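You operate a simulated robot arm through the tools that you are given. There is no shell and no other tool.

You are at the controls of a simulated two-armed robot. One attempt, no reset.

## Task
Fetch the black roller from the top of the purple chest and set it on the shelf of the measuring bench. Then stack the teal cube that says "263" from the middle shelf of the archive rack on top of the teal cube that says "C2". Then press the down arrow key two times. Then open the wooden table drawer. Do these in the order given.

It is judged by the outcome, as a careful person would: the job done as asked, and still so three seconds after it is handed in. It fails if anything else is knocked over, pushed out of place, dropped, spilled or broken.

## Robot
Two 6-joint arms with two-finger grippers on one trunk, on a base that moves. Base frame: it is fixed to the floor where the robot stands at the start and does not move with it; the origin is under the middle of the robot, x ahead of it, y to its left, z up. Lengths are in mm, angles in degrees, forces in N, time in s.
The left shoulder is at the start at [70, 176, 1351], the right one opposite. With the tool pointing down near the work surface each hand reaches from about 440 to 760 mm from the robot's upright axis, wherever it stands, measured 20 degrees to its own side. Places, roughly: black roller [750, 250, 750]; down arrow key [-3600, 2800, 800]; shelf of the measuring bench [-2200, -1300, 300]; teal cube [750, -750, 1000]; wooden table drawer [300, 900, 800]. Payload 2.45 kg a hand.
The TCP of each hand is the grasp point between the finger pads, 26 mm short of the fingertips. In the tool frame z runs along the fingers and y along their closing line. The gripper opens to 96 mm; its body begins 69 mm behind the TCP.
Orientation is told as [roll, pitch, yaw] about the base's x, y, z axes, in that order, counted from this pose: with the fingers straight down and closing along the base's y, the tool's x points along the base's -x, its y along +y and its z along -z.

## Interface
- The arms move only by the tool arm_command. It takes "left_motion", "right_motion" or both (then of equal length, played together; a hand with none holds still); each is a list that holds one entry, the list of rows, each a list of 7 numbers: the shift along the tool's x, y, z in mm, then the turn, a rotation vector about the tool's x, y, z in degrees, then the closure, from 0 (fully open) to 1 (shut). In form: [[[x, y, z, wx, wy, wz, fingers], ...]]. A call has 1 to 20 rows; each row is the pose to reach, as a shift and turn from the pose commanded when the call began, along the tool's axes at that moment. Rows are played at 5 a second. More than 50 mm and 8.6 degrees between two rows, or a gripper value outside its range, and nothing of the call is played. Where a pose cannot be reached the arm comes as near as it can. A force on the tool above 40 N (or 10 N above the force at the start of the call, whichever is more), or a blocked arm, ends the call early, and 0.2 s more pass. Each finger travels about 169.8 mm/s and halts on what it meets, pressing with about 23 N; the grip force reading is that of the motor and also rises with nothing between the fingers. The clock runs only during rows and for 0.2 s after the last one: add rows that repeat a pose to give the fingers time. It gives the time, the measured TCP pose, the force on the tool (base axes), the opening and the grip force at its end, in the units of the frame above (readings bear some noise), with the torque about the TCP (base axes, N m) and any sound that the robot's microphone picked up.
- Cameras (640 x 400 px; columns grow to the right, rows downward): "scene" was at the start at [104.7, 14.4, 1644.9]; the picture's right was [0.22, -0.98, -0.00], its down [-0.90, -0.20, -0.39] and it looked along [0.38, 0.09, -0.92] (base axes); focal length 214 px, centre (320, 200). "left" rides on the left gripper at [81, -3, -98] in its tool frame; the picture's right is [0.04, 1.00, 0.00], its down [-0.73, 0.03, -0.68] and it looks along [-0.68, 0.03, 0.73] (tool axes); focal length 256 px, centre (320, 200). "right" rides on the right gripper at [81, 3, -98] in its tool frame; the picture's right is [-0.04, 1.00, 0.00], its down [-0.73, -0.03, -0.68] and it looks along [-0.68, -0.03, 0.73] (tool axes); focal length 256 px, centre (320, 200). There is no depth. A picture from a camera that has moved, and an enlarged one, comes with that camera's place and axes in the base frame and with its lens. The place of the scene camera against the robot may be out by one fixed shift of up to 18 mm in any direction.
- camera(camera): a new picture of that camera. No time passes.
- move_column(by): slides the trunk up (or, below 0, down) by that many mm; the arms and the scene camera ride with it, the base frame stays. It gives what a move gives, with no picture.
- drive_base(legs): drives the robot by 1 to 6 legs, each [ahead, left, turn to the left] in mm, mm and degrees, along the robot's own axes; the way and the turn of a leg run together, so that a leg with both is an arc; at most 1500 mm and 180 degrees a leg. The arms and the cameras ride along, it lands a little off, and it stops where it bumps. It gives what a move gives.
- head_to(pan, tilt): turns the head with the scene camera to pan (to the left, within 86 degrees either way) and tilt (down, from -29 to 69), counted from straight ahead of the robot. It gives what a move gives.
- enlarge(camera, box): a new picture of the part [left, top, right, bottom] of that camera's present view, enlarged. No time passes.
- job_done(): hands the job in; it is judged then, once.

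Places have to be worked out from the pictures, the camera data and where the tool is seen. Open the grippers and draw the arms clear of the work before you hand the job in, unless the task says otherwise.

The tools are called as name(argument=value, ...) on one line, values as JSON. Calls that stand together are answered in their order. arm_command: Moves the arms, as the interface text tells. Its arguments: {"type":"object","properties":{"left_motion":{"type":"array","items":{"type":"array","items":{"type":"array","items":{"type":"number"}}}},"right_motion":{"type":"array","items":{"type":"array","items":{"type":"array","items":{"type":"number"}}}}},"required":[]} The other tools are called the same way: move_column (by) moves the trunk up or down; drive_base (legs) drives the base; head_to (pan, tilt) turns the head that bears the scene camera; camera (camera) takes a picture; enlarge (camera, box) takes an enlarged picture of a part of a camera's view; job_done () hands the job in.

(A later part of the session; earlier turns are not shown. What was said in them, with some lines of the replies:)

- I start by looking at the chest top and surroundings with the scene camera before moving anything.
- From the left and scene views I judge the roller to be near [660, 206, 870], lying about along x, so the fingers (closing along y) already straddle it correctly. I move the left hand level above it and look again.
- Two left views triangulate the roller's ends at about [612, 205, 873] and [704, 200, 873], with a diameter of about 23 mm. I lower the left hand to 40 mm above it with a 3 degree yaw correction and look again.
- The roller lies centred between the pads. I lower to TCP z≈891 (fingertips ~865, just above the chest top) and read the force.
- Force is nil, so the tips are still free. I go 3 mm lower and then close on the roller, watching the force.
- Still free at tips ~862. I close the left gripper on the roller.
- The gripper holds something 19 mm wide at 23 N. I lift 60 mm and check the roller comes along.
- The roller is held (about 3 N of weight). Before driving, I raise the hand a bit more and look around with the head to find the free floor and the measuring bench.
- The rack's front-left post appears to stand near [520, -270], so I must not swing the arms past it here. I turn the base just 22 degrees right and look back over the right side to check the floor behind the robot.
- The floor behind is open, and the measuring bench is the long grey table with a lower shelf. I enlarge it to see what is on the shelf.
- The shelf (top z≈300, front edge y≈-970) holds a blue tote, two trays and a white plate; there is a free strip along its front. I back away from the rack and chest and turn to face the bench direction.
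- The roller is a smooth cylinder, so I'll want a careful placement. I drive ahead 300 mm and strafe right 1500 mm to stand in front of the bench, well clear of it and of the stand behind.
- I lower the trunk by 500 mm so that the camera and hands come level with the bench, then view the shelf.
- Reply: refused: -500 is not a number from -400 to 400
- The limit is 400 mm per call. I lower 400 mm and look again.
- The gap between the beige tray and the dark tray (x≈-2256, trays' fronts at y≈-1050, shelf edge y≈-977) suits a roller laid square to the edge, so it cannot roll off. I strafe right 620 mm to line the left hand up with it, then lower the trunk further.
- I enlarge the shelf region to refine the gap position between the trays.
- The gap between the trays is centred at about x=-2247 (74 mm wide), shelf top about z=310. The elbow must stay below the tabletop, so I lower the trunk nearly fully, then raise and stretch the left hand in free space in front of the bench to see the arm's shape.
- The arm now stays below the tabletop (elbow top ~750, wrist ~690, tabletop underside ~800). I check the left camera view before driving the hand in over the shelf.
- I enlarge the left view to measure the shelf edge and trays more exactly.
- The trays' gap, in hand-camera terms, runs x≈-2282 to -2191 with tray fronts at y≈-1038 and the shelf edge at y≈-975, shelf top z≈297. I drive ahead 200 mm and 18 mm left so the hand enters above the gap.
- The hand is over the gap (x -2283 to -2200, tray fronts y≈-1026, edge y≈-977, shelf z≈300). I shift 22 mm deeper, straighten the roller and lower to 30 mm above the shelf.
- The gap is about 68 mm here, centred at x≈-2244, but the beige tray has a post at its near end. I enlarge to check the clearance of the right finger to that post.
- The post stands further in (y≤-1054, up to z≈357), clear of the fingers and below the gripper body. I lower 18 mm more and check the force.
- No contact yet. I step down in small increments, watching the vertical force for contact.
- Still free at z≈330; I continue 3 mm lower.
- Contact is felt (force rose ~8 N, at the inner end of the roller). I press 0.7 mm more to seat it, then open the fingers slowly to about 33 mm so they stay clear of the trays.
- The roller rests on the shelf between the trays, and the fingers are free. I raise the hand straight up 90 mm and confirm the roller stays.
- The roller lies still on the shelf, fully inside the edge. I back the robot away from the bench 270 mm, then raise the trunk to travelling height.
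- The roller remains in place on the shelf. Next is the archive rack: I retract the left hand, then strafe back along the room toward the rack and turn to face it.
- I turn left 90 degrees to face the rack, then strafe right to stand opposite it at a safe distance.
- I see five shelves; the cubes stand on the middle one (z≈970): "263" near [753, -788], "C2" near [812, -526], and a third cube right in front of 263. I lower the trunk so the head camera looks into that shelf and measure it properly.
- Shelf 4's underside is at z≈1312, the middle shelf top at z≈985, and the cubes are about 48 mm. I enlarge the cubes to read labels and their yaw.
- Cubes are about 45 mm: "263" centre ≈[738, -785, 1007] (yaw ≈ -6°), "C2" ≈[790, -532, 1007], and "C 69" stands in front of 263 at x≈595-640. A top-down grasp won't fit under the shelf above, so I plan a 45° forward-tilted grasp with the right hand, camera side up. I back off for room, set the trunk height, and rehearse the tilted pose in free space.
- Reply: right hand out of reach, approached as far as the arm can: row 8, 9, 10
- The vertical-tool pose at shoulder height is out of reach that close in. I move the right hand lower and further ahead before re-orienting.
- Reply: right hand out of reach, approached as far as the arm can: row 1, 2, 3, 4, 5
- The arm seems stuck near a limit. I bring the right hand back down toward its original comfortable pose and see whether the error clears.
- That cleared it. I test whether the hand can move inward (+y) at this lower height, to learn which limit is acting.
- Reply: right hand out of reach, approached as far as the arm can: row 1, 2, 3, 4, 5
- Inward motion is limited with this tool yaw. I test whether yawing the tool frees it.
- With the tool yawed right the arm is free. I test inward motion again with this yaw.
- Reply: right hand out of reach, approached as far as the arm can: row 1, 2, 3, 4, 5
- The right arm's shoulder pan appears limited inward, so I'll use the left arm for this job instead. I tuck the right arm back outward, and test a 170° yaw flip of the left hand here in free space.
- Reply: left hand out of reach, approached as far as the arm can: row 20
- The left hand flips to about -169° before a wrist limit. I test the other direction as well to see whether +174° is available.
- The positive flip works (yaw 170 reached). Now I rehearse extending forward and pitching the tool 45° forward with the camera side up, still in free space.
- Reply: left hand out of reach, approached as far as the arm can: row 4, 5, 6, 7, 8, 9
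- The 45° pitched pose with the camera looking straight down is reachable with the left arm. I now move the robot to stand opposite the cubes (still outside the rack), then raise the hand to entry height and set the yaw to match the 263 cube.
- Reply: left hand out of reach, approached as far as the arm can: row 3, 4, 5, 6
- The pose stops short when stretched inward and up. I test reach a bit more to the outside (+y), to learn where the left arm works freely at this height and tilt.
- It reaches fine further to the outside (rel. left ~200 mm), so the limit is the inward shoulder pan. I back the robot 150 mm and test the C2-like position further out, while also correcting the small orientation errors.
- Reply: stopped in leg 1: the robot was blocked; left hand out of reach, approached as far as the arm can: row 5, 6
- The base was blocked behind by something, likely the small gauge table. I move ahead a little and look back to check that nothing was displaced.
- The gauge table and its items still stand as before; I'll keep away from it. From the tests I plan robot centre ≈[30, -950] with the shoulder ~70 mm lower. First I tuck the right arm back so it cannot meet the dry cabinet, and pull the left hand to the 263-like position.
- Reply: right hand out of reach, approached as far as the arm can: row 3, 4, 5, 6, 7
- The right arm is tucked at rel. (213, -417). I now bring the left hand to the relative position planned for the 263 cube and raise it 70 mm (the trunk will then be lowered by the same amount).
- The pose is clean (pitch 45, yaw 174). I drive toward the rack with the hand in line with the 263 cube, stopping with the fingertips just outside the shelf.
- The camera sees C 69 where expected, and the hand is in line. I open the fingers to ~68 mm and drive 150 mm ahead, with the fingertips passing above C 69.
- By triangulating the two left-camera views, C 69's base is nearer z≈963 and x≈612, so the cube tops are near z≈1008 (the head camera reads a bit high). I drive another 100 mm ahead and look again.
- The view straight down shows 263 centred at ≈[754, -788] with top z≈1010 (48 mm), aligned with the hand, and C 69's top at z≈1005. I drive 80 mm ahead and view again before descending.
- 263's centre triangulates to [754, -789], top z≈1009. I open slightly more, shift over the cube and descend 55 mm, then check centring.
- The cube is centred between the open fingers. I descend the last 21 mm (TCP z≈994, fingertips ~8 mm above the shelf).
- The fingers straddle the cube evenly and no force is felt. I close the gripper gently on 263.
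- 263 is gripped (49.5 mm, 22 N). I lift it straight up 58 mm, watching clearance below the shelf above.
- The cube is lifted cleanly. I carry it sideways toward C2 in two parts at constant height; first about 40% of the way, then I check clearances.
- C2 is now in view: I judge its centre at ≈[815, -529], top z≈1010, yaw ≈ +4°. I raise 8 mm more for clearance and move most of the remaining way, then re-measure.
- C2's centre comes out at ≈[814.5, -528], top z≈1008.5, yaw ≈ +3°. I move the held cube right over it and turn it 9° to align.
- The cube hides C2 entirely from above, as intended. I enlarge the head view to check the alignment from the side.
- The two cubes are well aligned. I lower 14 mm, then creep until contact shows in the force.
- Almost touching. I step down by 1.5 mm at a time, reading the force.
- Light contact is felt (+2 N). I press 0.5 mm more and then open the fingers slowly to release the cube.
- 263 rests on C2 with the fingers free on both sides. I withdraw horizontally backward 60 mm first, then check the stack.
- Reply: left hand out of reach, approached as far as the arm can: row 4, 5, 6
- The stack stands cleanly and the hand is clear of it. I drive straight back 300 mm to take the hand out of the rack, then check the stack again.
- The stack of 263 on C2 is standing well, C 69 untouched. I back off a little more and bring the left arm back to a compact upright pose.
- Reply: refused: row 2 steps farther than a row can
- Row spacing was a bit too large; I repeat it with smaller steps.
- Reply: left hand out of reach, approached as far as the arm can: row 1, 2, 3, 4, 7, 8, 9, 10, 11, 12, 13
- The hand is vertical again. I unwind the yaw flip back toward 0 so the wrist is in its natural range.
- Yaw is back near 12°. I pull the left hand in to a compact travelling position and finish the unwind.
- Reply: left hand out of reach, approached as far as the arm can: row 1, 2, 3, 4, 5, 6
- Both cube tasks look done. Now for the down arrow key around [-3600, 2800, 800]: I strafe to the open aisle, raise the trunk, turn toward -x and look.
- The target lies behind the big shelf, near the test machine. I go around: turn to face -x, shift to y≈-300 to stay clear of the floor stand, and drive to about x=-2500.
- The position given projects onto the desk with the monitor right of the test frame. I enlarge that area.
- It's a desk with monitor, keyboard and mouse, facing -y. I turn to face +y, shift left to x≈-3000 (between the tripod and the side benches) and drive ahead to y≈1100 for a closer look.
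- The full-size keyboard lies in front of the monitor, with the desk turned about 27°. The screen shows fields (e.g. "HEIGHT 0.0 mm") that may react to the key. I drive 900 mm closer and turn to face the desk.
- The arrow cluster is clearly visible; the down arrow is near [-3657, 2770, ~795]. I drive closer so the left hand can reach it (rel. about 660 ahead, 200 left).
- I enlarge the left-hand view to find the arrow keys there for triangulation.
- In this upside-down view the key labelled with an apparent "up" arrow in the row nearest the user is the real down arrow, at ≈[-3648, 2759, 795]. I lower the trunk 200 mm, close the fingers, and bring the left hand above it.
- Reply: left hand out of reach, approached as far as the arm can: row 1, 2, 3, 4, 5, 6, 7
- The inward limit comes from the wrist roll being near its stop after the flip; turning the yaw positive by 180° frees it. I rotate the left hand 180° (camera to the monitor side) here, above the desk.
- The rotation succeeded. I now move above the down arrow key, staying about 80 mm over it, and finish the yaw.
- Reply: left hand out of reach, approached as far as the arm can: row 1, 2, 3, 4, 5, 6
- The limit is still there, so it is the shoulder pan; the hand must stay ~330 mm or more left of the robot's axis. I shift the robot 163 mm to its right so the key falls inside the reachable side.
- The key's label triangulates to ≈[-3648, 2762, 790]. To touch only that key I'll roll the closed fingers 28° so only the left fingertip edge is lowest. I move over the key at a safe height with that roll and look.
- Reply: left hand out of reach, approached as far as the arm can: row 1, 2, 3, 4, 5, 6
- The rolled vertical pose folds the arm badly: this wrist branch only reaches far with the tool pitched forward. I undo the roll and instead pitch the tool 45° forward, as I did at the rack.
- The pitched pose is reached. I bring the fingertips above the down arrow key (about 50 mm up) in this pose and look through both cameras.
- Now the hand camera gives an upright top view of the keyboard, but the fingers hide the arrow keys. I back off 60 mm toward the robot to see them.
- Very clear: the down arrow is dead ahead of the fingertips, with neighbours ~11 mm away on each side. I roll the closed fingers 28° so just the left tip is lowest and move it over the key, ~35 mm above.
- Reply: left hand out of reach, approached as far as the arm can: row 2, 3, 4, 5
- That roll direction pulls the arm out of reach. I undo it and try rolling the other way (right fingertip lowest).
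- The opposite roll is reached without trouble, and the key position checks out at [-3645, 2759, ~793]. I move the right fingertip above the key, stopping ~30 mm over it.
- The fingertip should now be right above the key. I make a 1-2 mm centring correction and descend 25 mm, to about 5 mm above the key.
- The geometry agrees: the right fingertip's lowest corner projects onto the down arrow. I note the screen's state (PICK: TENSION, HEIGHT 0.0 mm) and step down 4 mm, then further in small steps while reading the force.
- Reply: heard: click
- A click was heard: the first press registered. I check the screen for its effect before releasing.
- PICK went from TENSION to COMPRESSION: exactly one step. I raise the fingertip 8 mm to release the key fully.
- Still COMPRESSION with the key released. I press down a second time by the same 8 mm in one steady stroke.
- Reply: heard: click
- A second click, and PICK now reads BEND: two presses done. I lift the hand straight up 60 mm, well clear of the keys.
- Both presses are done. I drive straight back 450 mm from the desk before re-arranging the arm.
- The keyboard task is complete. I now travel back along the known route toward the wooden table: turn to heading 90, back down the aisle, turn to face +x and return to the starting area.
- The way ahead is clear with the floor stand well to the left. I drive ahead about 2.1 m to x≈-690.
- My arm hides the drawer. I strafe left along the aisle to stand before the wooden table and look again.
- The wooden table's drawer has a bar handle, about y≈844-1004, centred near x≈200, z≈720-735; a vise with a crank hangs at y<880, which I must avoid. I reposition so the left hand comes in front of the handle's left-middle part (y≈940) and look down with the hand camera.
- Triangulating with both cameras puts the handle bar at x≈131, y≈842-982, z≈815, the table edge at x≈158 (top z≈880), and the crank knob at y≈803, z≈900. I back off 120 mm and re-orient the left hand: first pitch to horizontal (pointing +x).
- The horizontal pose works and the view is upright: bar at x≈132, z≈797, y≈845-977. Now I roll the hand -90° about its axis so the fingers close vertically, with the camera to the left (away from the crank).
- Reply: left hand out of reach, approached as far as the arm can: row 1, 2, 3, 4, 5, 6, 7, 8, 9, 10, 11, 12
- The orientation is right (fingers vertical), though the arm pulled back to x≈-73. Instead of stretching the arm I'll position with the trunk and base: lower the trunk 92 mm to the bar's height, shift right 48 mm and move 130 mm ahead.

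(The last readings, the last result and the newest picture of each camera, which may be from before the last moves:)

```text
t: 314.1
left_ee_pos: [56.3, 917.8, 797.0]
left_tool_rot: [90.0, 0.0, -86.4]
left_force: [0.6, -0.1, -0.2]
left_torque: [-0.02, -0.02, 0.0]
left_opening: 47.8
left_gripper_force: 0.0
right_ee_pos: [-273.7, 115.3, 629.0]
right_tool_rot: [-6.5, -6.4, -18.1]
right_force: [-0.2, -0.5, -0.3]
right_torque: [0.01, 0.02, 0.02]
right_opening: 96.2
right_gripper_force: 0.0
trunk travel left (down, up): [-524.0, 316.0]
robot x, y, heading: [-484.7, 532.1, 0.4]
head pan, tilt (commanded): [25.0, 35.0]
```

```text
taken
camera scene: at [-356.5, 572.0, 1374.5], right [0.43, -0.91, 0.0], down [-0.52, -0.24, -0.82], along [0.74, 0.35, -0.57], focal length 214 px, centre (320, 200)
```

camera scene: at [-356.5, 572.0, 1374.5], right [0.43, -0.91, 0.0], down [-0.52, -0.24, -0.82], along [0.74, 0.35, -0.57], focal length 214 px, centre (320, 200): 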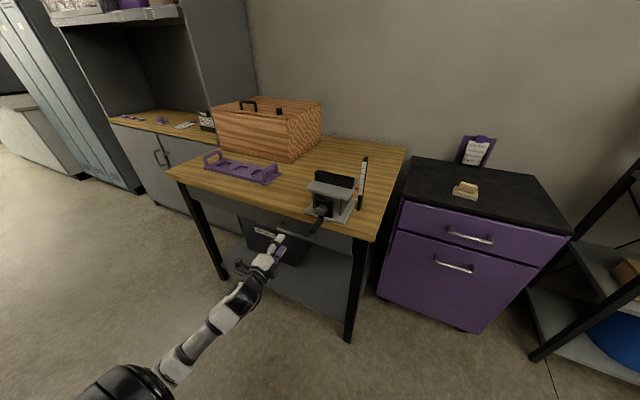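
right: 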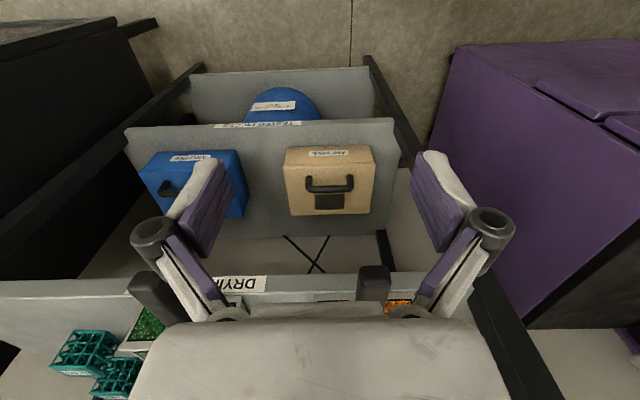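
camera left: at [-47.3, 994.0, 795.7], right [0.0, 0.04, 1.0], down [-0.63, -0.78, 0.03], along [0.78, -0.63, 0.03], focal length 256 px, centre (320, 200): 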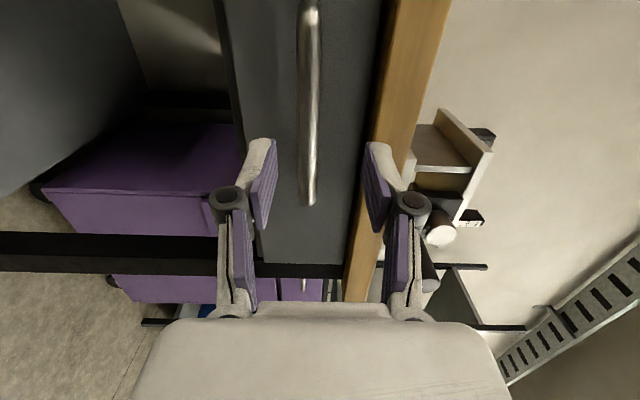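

The bar sits between the open fingers in the hand view (about 5 mm below centre). I lower the trunk 4 mm and drive 55 mm ahead so the fingers straddle the bar.

move_column(by=-4)

drive_base(legs=[[52, 0, 0]])

camera(camera="left")

enlarge(camera="scene", box=[220, 160, 380, 300])

```text
t: 314.7
left_ee_pos: [55.4, 918.6, 795.1]
left_tool_rot: [89.9, -0.1, -86.3]
left_force: [-0.4, 0.3, 0.1]
left_torque: [0.01, 0.0, 0.0]
left_opening: 48.2
left_gripper_force: 0.0
right_ee_pos: [-272.9, 116.2, 624.0]
right_tool_rot: [-6.6, -6.5, -18.1]
right_force: [-0.8, 0.1, 0.4]
right_torque: [0.0, -0.01, -0.02]
right_opening: 96.2
right_gripper_force: 0.0
trunk travel left (down, up): [-520.0, 320.0]
robot x, y, heading: [-483.3, 529.7, 0.0]
head pan, tilt (commanded): [25.0, 35.0]
```

```text
t: 315.6
left_ee_pos: [108.8, 919.0, 794.6]
left_tool_rot: [89.7, 0.0, -86.3]
left_force: [0.9, -0.1, -0.3]
left_torque: [-0.01, -0.01, 0.02]
left_opening: 48.1
left_gripper_force: 0.0
right_ee_pos: [-220.8, 114.8, 624.1]
right_tool_rot: [-6.5, -6.4, -18.1]
right_force: [0.4, -0.6, 0.1]
right_torque: [0.01, 0.02, -0.01]
right_opening: 96.1
right_gripper_force: 0.1
trunk travel left (down, up): [-520.0, 320.0]
robot x, y, heading: [-436.2, 533.4, 0.2]
head pan, tilt (commanded): [25.0, 35.0]
```

```text
taken
camera left: at [5.0, 994.2, 791.5], right [0.0, 0.04, 1.0], down [-0.63, -0.78, 0.03], along [0.78, -0.63, 0.03], focal length 256 px, centre (320, 200)
```

left: 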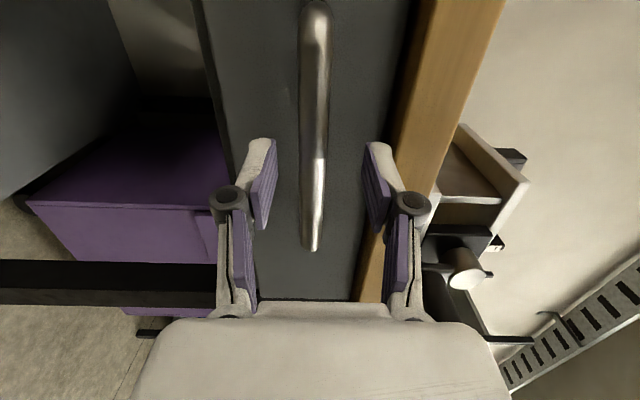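

```text
2.86 times, centred on (300, 230) of scene
camera zoom: at [-304.0, 572.2, 1370.4], right [0.43, -0.9, 0.0], down [-0.52, -0.24, -0.82], along [0.74, 0.35, -0.57], focal length 613 px, centre (377, 114)
```

zoom: 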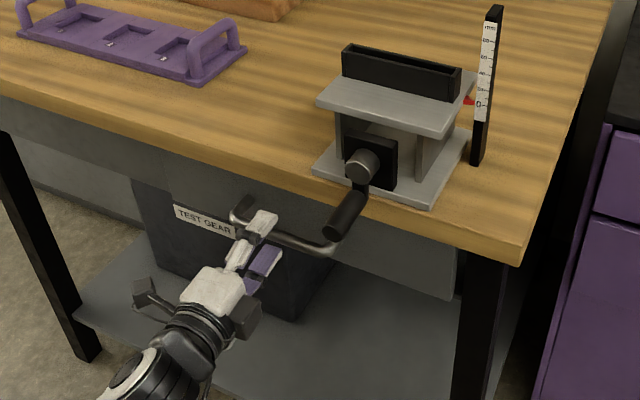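

The bar lies between the fingers near the tips (bar x≈132, TCP x≈109). I drive 14 mm further so the bar comes well between the pads.

drive_base(legs=[[14, 0, 0]])

camera(camera="left")

```text
t: 316.4
left_ee_pos: [122.2, 918.7, 794.0]
left_tool_rot: [89.8, 0.0, -86.3]
left_force: [0.3, 0.3, 0.4]
left_torque: [-0.01, -0.04, 0.02]
left_opening: 48.2
left_gripper_force: 0.1
right_ee_pos: [-207.5, 115.8, 624.8]
right_tool_rot: [-6.5, -6.4, -18.2]
right_force: [-0.9, -0.5, -0.8]
right_torque: [-0.03, 0.02, 0.0]
right_opening: 96.0
right_gripper_force: 0.1
trunk travel left (down, up): [-520.0, 320.0]
robot x, y, heading: [-417.7, 532.3, 0.3]
head pan, tilt (commanded): [25.0, 35.0]
```

```text
taken
camera left: at [18.3, 994.2, 792.0], right [0.0, 0.04, 1.0], down [-0.63, -0.78, 0.03], along [0.78, -0.63, 0.03], focal length 256 px, centre (320, 200)
```

left: 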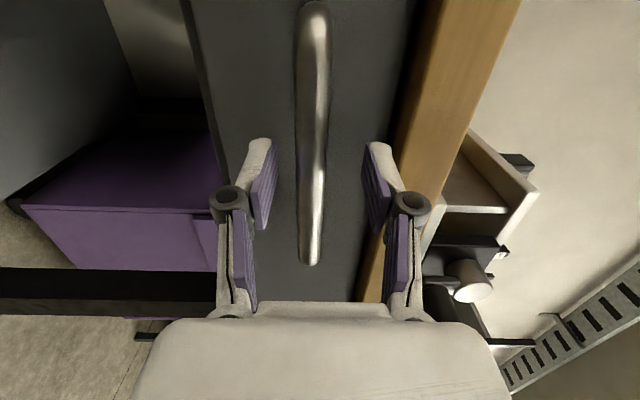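

The bar is now well inside the fingers with no contact. I close the gripper on it.

arm_command(left_motion=[[[0, 0, 0, 0, 0, 0, 0.62], [0, 0, 0, 0, 0, 0, 0.74], [0, 0, 0, 0, 0, 0, 0.82], [0, 0, 0, 0, 0, 0, 0.9], [0, 0, 0, 0, 0, 0, 1], [0, 0, 0, 0, 0, 0, 1]]])

camera(camera="left")

```text
t: 317.6
left_ee_pos: [121.6, 920.2, 790.2]
left_tool_rot: [89.3, -0.2, -86.1]
left_force: [1.3, -5.1, -11.9]
left_torque: [0.18, 0.2, -0.3]
left_opening: 15.2
left_gripper_force: 41.0
right_ee_pos: [-207.7, 115.3, 625.3]
right_tool_rot: [-6.5, -6.4, -18.1]
right_force: [-0.2, -0.2, 1.0]
right_torque: [0.01, 0.02, 0.02]
right_opening: 95.9
right_gripper_force: 0.0
trunk travel left (down, up): [-520.0, 320.0]
robot x, y, heading: [-417.7, 531.5, 0.4]
head pan, tilt (commanded): [25.0, 35.0]
stopped in row 6 (left hand): the force on the tool passed its limit at 42 N (the readings are from after the stop); the commanded pose is now the measured one
```

```text
taken
camera left: at [17.6, 994.5, 788.2], right [0.01, 0.04, 1.0], down [-0.63, -0.78, 0.04], along [0.78, -0.63, 0.02], focal length 256 px, centre (320, 200)
```

left: 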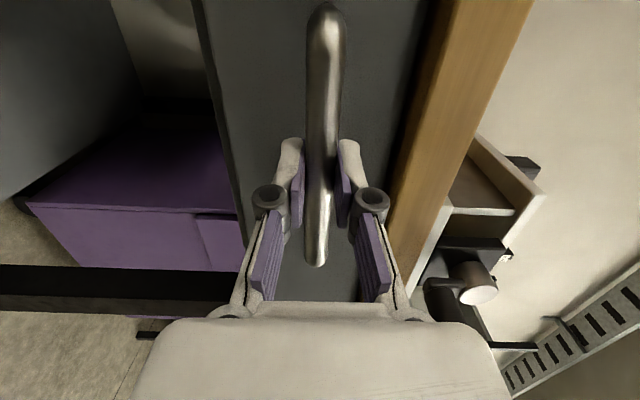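

The bar is gripped (15 mm). I now pull the drawer open by driving the base straight back, first 100 mm, checking the grip.

drive_base(legs=[[-100, 0, 0]])

camera(camera="left")

camera(camera="scene")

```text
t: 318.8
left_ee_pos: [21.9, 919.9, 789.8]
left_tool_rot: [89.3, -0.2, -86.1]
left_force: [1.3, -6.9, -22.6]
left_torque: [0.2, 0.32, 0.35]
left_opening: 15.2
left_gripper_force: 41.0
right_ee_pos: [-307.1, 115.6, 624.3]
right_tool_rot: [-6.5, -6.4, -18.1]
right_force: [-0.1, -0.9, 0.0]
right_torque: [-0.01, -0.01, 0.04]
right_opening: 96.0
right_gripper_force: 0.1
trunk travel left (down, up): [-520.0, 320.0]
robot x, y, heading: [-514.8, 532.5, 0.2]
head pan, tilt (commanded): [25.0, 35.0]
```

```text
taken
camera left: at [-82.7, 994.4, 788.1], right [0.01, 0.04, 1.0], down [-0.63, -0.78, 0.04], along [0.78, -0.63, 0.02], focal length 256 px, centre (320, 200)
```

left: 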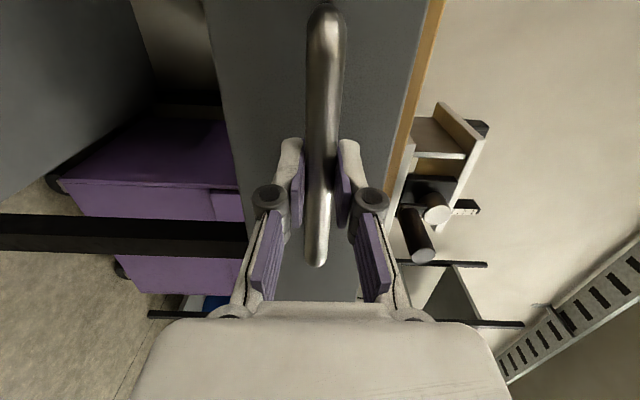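

```text
taken
camera scene: at [-391.2, 572.6, 1370.4], right [0.43, -0.91, 0.0], down [-0.52, -0.24, -0.82], along [0.74, 0.35, -0.57], focal length 214 px, centre (320, 200)
```

scene: 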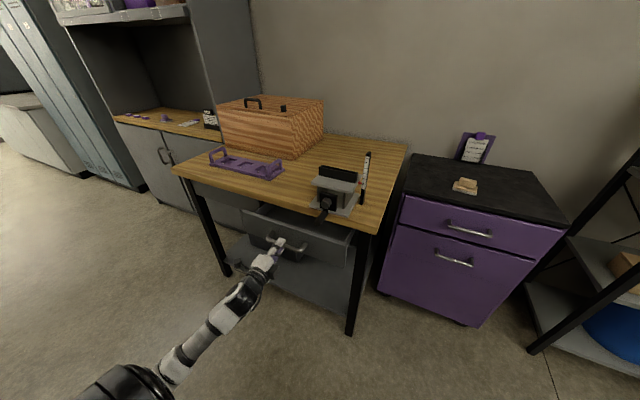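

The drawer is sliding out smoothly (100 mm so far). A downward strain of 22 N sits on the hand, so I lower the trunk 2 mm to relieve it and pull another 80 mm.

move_column(by=-2)

drive_base(legs=[[-80, 0, 0]])

camera(camera="scene")

```text
t: 319.3
left_ee_pos: [20.5, 919.6, 790.0]
left_tool_rot: [89.6, -0.2, -86.1]
left_force: [2.1, 5.1, 5.3]
left_torque: [0.12, -0.06, 0.34]
left_opening: 15.0
left_gripper_force: 41.3
right_ee_pos: [-307.6, 116.5, 623.1]
right_tool_rot: [-6.5, -6.6, -18.0]
right_force: [1.0, -1.0, 0.0]
right_torque: [0.02, -0.01, -0.01]
right_opening: 96.2
right_gripper_force: 0.0
trunk travel left (down, up): [-518.0, 322.0]
robot x, y, heading: [-517.7, 527.4, 0.3]
head pan, tilt (commanded): [25.0, 35.0]
```

```text
t: 320.4
left_ee_pos: [-61.2, 920.7, 789.9]
left_tool_rot: [89.5, -0.1, -86.1]
left_force: [1.3, 6.3, 9.0]
left_torque: [0.16, -0.06, 0.14]
left_opening: 15.1
left_gripper_force: 41.3
right_ee_pos: [-390.1, 116.1, 623.5]
right_tool_rot: [-6.5, -6.7, -18.1]
right_force: [-1.1, -0.2, -1.1]
right_torque: [-0.01, -0.02, 0.01]
right_opening: 96.0
right_gripper_force: 0.0
trunk travel left (down, up): [-518.0, 322.0]
robot x, y, heading: [-600.9, 532.9, 0.0]
head pan, tilt (commanded): [25.0, 35.0]
```

```text
taken
camera scene: at [-475.5, 571.8, 1368.9], right [0.43, -0.9, 0.0], down [-0.52, -0.24, -0.82], along [0.74, 0.35, -0.57], focal length 214 px, centre (320, 200)
```

scene: 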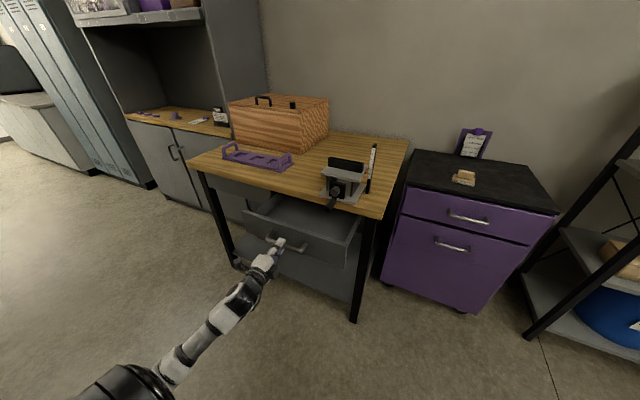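

The drawer is open about 183 mm. I pull another 50 mm gently and check the force for the end stop.

drive_base(legs=[[-50, 0, 0]])

camera(camera="scene")

camera(camera="left")

```text
t: 321.3
left_ee_pos: [-112.3, 920.4, 790.5]
left_tool_rot: [89.5, -0.1, -86.1]
left_force: [-0.7, 4.9, 8.8]
left_torque: [0.22, -0.04, 0.13]
left_opening: 15.0
left_gripper_force: 40.9
right_ee_pos: [-439.9, 113.8, 624.1]
right_tool_rot: [-6.5, -6.6, -18.1]
right_force: [-1.1, 0.3, 0.1]
right_torque: [-0.02, -0.03, 0.0]
right_opening: 96.1
right_gripper_force: 0.1
trunk travel left (down, up): [-518.0, 322.0]
robot x, y, heading: [-651.4, 528.1, -0.1]
head pan, tilt (commanded): [25.0, 35.0]
```

```text
taken
camera scene: at [-526.1, 571.6, 1368.9], right [0.43, -0.9, 0.0], down [-0.52, -0.24, -0.82], along [0.74, 0.35, -0.57], focal length 214 px, centre (320, 200)
```

scene: 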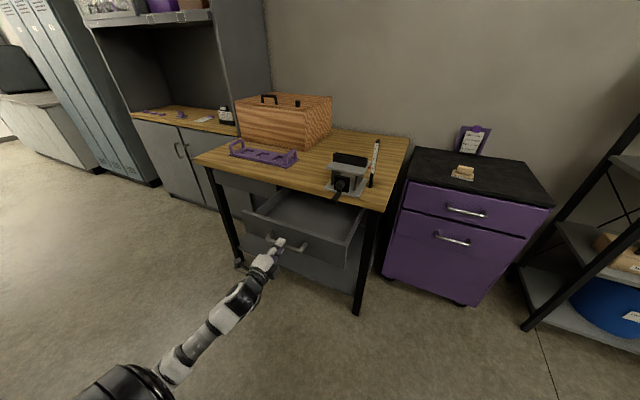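

```text
taken
camera left: at [-216.1, 994.1, 787.8], right [0.01, 0.04, 1.0], down [-0.63, -0.78, 0.04], along [0.78, -0.63, 0.02], focal length 256 px, centre (320, 200)
```

left: 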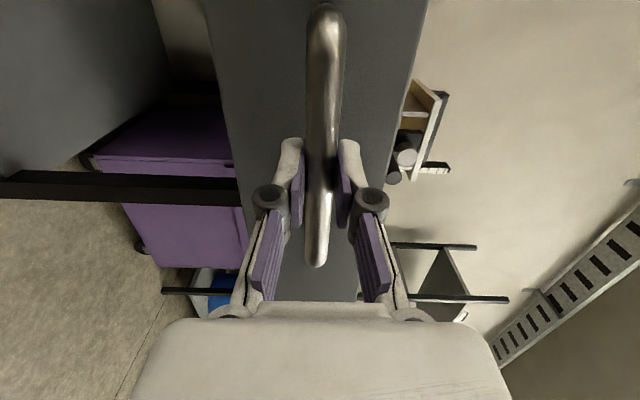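

The drawer is about 234 mm out. Before pulling a little more I check the clearance behind the robot to the storage shelf.

head_to(pan=86, tilt=50)

camera(camera="scene")

```text
t: 322.6
left_ee_pos: [-112.1, 919.4, 789.3]
left_tool_rot: [89.5, 0.1, -86.1]
left_force: [1.1, 6.6, 11.7]
left_torque: [0.1, -0.13, -0.06]
left_opening: 15.1
left_gripper_force: 40.8
right_ee_pos: [-440.4, 115.5, 623.2]
right_tool_rot: [-6.7, -6.5, -18.0]
right_force: [-0.1, -0.4, -0.3]
right_torque: [0.02, 0.02, 0.01]
right_opening: 96.0
right_gripper_force: 0.1
trunk travel left (down, up): [-518.0, 322.0]
robot x, y, heading: [-645.9, 531.6, -0.1]
head pan, tilt (commanded): [85.9, 50.0]
```

```text
taken
camera scene: at [-599.5, 610.8, 1347.1], right [1.0, -0.07, 0.0], down [-0.05, -0.76, -0.64], along [0.04, 0.64, -0.77], focal length 214 px, centre (320, 200)
```

scene: 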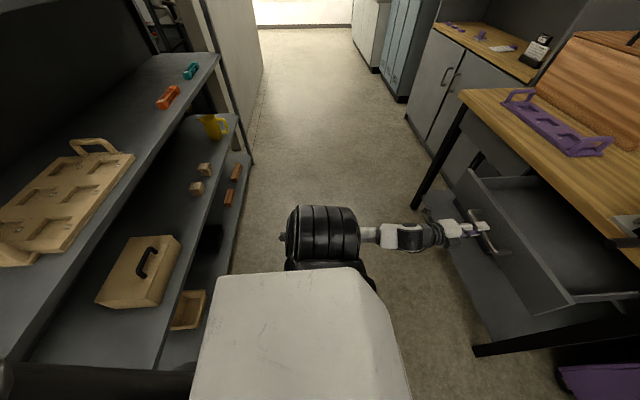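

The shelf behind is at x≈-1150, leaving about 250 mm. I pull the drawer another 50 mm.

drive_base(legs=[[-50, 0, 0]])

head_to(pan=30, tilt=40)

camera(camera="scene")

```text
t: 323.5
left_ee_pos: [-163.5, 919.7, 788.6]
left_tool_rot: [89.5, 0.0, -86.0]
left_force: [-0.2, 6.7, 11.7]
left_torque: [0.18, -0.11, 0.19]
left_opening: 15.0
left_gripper_force: 41.2
right_ee_pos: [-489.9, 114.4, 623.1]
right_tool_rot: [-6.4, -6.6, -18.0]
right_force: [-0.5, 0.0, 0.3]
right_torque: [0.02, -0.04, -0.01]
right_opening: 95.9
right_gripper_force: 0.1
trunk travel left (down, up): [-518.0, 322.0]
robot x, y, heading: [-702.4, 530.1, 0.3]
head pan, tilt (commanded): [85.9, 50.0]
```

```text
t: 324.8
left_ee_pos: [-161.5, 919.5, 789.3]
left_tool_rot: [89.5, -0.1, -86.1]
left_force: [1.1, 8.4, 13.8]
left_torque: [0.07, -0.21, -0.04]
left_opening: 15.2
left_gripper_force: 41.5
right_ee_pos: [-489.4, 114.5, 623.6]
right_tool_rot: [-6.5, -6.4, -18.1]
right_force: [-0.3, -0.5, 0.1]
right_torque: [0.0, -0.01, 0.0]
right_opening: 96.2
right_gripper_force: 0.1
trunk travel left (down, up): [-518.0, 322.0]
robot x, y, heading: [-701.1, 529.2, 0.2]
head pan, tilt (commanded): [30.0, 40.0]
```

```text
taken
camera scene: at [-581.7, 576.5, 1361.3], right [0.5, -0.86, 0.0], down [-0.55, -0.32, -0.77], along [0.66, 0.39, -0.64], focal length 214 px, centre (320, 200)
```

scene: 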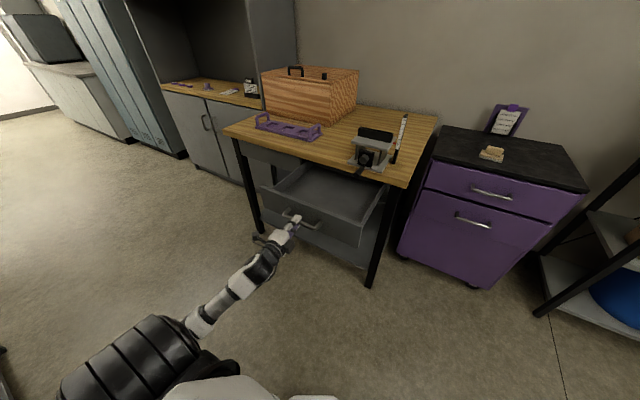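

The drawer is about 284 mm out. I enlarge to see how far it is extended.

enlarge(camera="scene", box=[230, 110, 430, 290])

```text
2.22 times, centred on (330, 200) of scene
camera zoom: at [-581.7, 576.5, 1361.3], right [0.5, -0.86, 0.0], down [-0.55, -0.32, -0.77], along [0.66, 0.39, -0.64], focal length 477 px, centre (298, 200)
```

zoom: 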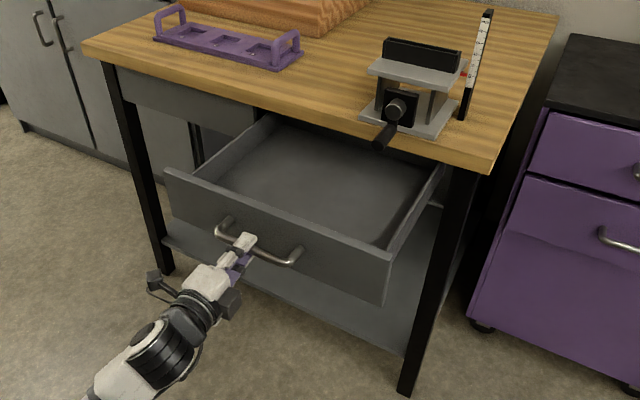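

The drawer stands wide open. I open the gripper to release the bar, and then back the base off so the fingers slide straight off it.

arm_command(left_motion=[[[0, 0, 0, 0, 0, 0, 0.84], [0, 0, 0, 0, 0, 0, 0.8], [0, 0, 0, 0, 0, 0, 0.74], [0, 0, 0, 0, 0, 0, 0.66], [0, 0, 0, 0, 0, 0, 0.55], [0, 0, 0, 0, 0, 0, 0.5], [0, 0, 0, 0, 0, 0, 0.5]]])

camera(camera="left")

```text
t: 326.4
left_ee_pos: [-161.2, 920.3, 787.9]
left_tool_rot: [89.4, -0.1, -86.0]
left_force: [0.2, 0.0, 0.0]
left_torque: [-0.01, -0.01, 0.02]
left_opening: 48.1
left_gripper_force: 0.0
right_ee_pos: [-489.3, 116.2, 622.8]
right_tool_rot: [-6.5, -6.6, -18.1]
right_force: [0.1, 0.6, 0.6]
right_torque: [0.04, -0.01, 0.0]
right_opening: 95.8
right_gripper_force: 0.0
trunk travel left (down, up): [-518.0, 322.0]
robot x, y, heading: [-699.0, 533.0, 0.1]
head pan, tilt (commanded): [30.0, 40.0]
```

```text
taken
camera left: at [-265.1, 994.0, 786.9], right [0.01, 0.04, 1.0], down [-0.63, -0.78, 0.04], along [0.78, -0.63, 0.02], focal length 256 px, centre (320, 200)
```

left: 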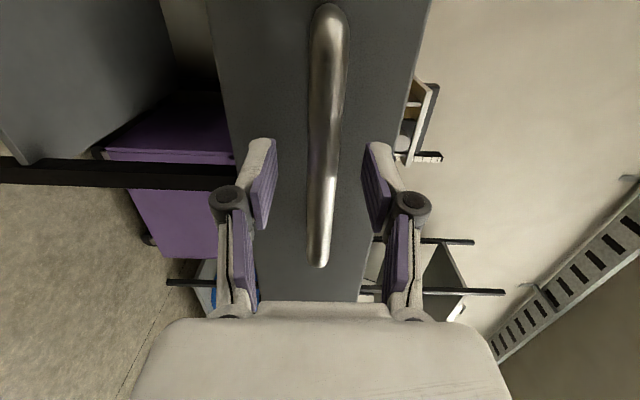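

The bar is free of the fingers. I back off 80 mm and then strafe right, away from the open drawer.

drive_base(legs=[[-80, 0, 0], [0, -500, 0]])

head_to(pan=40, tilt=30)

camera(camera="scene")

```text
t: 330.0
left_ee_pos: [-239.4, 416.3, 788.8]
left_tool_rot: [89.4, 0.0, -85.9]
left_force: [-0.9, -0.3, -0.7]
left_torque: [-0.02, 0.01, -0.03]
left_opening: 48.0
left_gripper_force: 0.1
right_ee_pos: [-565.2, -390.2, 622.6]
right_tool_rot: [-6.4, -6.5, -17.9]
right_force: [-0.2, -0.1, -0.1]
right_torque: [0.05, 0.01, -0.02]
right_opening: 95.8
right_gripper_force: 0.1
trunk travel left (down, up): [-518.0, 322.0]
robot x, y, heading: [-775.2, 24.0, 0.7]
head pan, tilt (commanded): [30.0, 40.0]
```

```text
t: 330.7
left_ee_pos: [-239.4, 415.7, 788.1]
left_tool_rot: [89.5, 0.0, -85.8]
left_force: [-0.7, 0.2, 1.1]
left_torque: [-0.03, 0.01, -0.02]
left_opening: 47.9
left_gripper_force: 0.1
right_ee_pos: [-564.8, -389.6, 623.1]
right_tool_rot: [-6.5, -6.5, -17.9]
right_force: [-0.8, -0.1, 0.0]
right_torque: [0.01, -0.01, -0.03]
right_opening: 96.1
right_gripper_force: 0.1
trunk travel left (down, up): [-518.0, 322.0]
robot x, y, heading: [-779.6, 22.8, 0.5]
head pan, tilt (commanded): [40.0, 30.0]
```

```text
taken
camera scene: at [-661.6, 87.5, 1376.4], right [0.65, -0.76, 0.0], down [-0.38, -0.32, -0.87], along [0.66, 0.56, -0.5], focal length 214 px, centre (320, 200)
```

scene: 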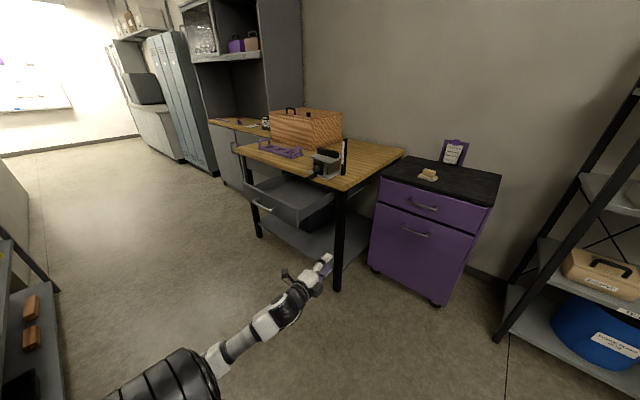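

The drawer stays open and the arm is clear. Before handing in I check the cube stack, the gauge table and the bench shelf from here.

head_to(pan=-20, tilt=15)

enlarge(camera="scene", box=[220, 120, 420, 260])

head_to(pan=-86, tilt=25)

camera(camera="scene")

```text
t: 332.0
left_ee_pos: [-239.3, 416.0, 788.3]
left_tool_rot: [89.4, 0.0, -85.9]
left_force: [-0.2, 0.0, 0.2]
left_torque: [0.01, -0.01, -0.04]
left_opening: 47.9
left_gripper_force: 0.1
right_ee_pos: [-565.2, -388.8, 623.4]
right_tool_rot: [-6.6, -6.5, -18.0]
right_force: [0.4, 0.1, -0.3]
right_torque: [-0.01, 0.0, 0.0]
right_opening: 96.0
right_gripper_force: 0.0
trunk travel left (down, up): [-518.0, 322.0]
robot x, y, heading: [-776.1, 28.7, 0.3]
head pan, tilt (commanded): [-20.0, 15.0]
```

```text
2.86 times, centred on (320, 190) of scene
camera zoom: at [-642.5, -2.5, 1400.6], right [-0.34, -0.94, 0.0], down [-0.24, 0.09, -0.97], along [0.91, -0.32, -0.26], focal length 613 px, centre (320, 229)
```

zoom: 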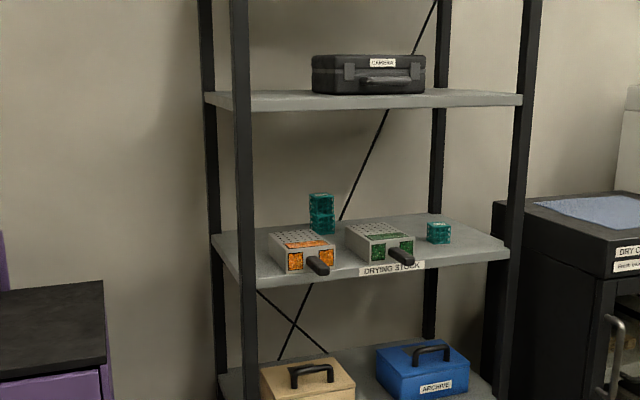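

```text
t: 333.4
left_ee_pos: [-239.6, 414.7, 787.7]
left_tool_rot: [89.3, 0.0, -85.9]
left_force: [-0.9, 0.4, 0.1]
left_torque: [0.0, -0.05, 0.01]
left_opening: 48.1
left_gripper_force: 0.1
right_ee_pos: [-566.4, -389.6, 622.7]
right_tool_rot: [-6.5, -6.6, -17.9]
right_force: [0.1, 0.1, 0.3]
right_torque: [0.0, 0.0, -0.01]
right_opening: 95.7
right_gripper_force: 0.0
trunk travel left (down, up): [-518.0, 322.0]
robot x, y, heading: [-779.0, 28.9, 0.6]
head pan, tilt (commanded): [-85.9, 25.0]
```

```text
taken
camera scene: at [-723.4, -63.1, 1384.4], right [-1.0, -0.08, 0.0], down [-0.03, 0.42, -0.91], along [0.07, -0.9, -0.42], focal length 214 px, centre (320, 200)
```

scene: 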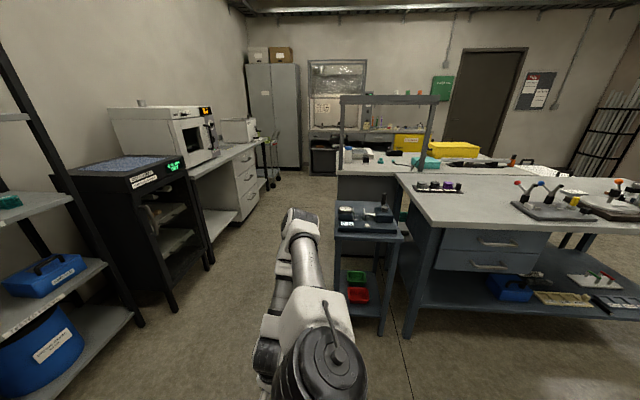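

The stack stands. I enlarge the bench shelf and the gauge table for a final check.

enlarge(camera="scene", box=[480, 240, 640, 330])

enlarge(camera="scene", box=[310, 170, 430, 340])

```text
4.00 times, centred on (560, 285) of scene
camera zoom: at [-723.4, -63.1, 1384.4], right [-1.0, -0.08, 0.0], down [-0.03, 0.42, -0.91], along [0.07, -0.9, -0.42], focal length 858 px, centre (-640, -140)
```

zoom: 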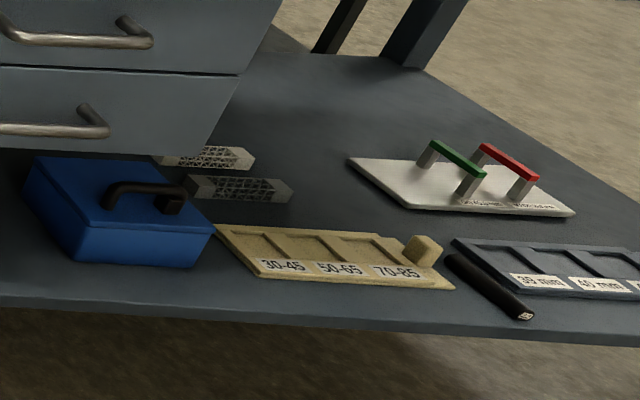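

```text
2.35 times, centred on (370, 255) of scene
camera zoom: at [-723.4, -63.1, 1384.4], right [-1.0, -0.08, 0.0], down [-0.03, 0.42, -0.91], along [0.07, -0.9, -0.42], focal length 505 px, centre (202, 71)
```

zoom: 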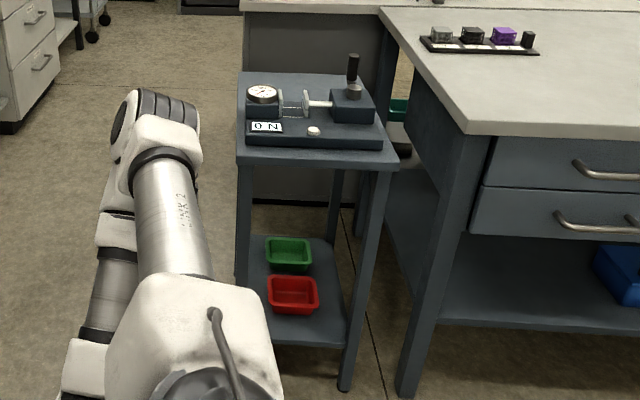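

The roller lies on the shelf between the trays, the stack stands, the gauge table is in order and the drawer is open. I open the left gripper fully, then hand in.

arm_command(left_motion=[[[0, 0, 0, 0, 0, 0, 0.25], [0, 0, 0, 0, 0, 0, 0], [0, 0, 0, 0, 0, 0, 0]]])

head_to(pan=40, tilt=30)

camera(camera="scene")

```text
t: 334.2
left_ee_pos: [-238.7, 415.5, 789.3]
left_tool_rot: [89.5, 0.0, -85.9]
left_force: [-0.1, 0.1, -0.2]
left_torque: [0.0, 0.0, -0.01]
left_opening: 95.8
left_gripper_force: 0.0
right_ee_pos: [-564.0, -389.6, 622.4]
right_tool_rot: [-6.6, -6.6, -17.9]
right_force: [0.3, -0.3, 0.4]
right_torque: [-0.03, 0.05, -0.04]
right_opening: 96.1
right_gripper_force: 0.1
trunk travel left (down, up): [-518.0, 322.0]
robot x, y, heading: [-778.8, 22.1, 0.3]
head pan, tilt (commanded): [-85.9, 25.0]
```

```text
t: 336.3
left_ee_pos: [-239.2, 415.2, 788.8]
left_tool_rot: [89.4, 0.0, -85.9]
left_force: [0.2, -0.7, 1.2]
left_torque: [0.03, 0.02, 0.03]
left_opening: 95.8
left_gripper_force: 0.0
right_ee_pos: [-564.2, -390.4, 623.3]
right_tool_rot: [-6.5, -6.5, -17.9]
right_force: [-0.4, 0.3, -0.2]
right_torque: [0.0, -0.02, -0.01]
right_opening: 96.3
right_gripper_force: 0.1
trunk travel left (down, up): [-518.0, 322.0]
robot x, y, heading: [-781.2, 27.3, 0.6]
head pan, tilt (commanded): [40.0, 30.0]
```

```text
taken
camera scene: at [-661.6, 87.3, 1376.5], right [0.65, -0.76, 0.0], down [-0.38, -0.32, -0.87], along [0.66, 0.56, -0.5], focal length 214 px, centre (320, 200)
```

scene: 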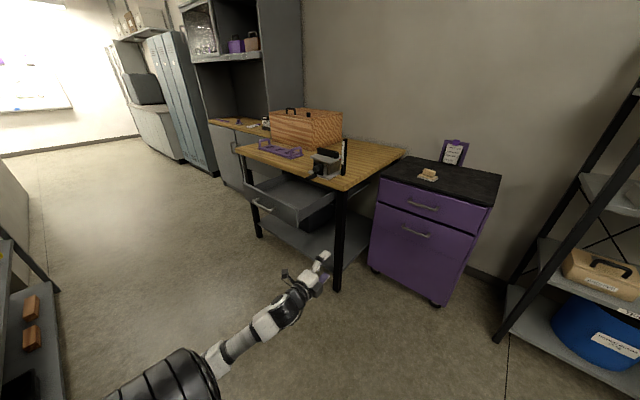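

All four parts are done in order, the grippers are open and both arms are clear of the work. I hand the job in.

job_done()

```text
The job is handed in.
```

I did all four parts in the order given and handed the job in. I don't know the judge's verdict.

- **Black roller:** It lies on the lower shelf of the measuring bench, between the beige and dark trays and fully inside the edge. It was still there when I looked again at the end.
- **Teal cubes:** "263" stands on top of "C2" on the middle shelf of the archive rack. "C 69" in front of it was not touched.
- **Down arrow key:** I pressed it twice. Each press gave one click, and the PICK field on the screen stepped from TENSION to COMPRESSION to BEND.
- **Wooden table drawer:** It is open by about 280 mm and stayed open after I let go of the handle.

**One bump:** While backing away from the rack, the base hit something behind it, most likely the small gauge table, and stopped. The table and the items on it looked the same afterwards. My position estimates are too rough to rule out a shift of a centimetre or two.
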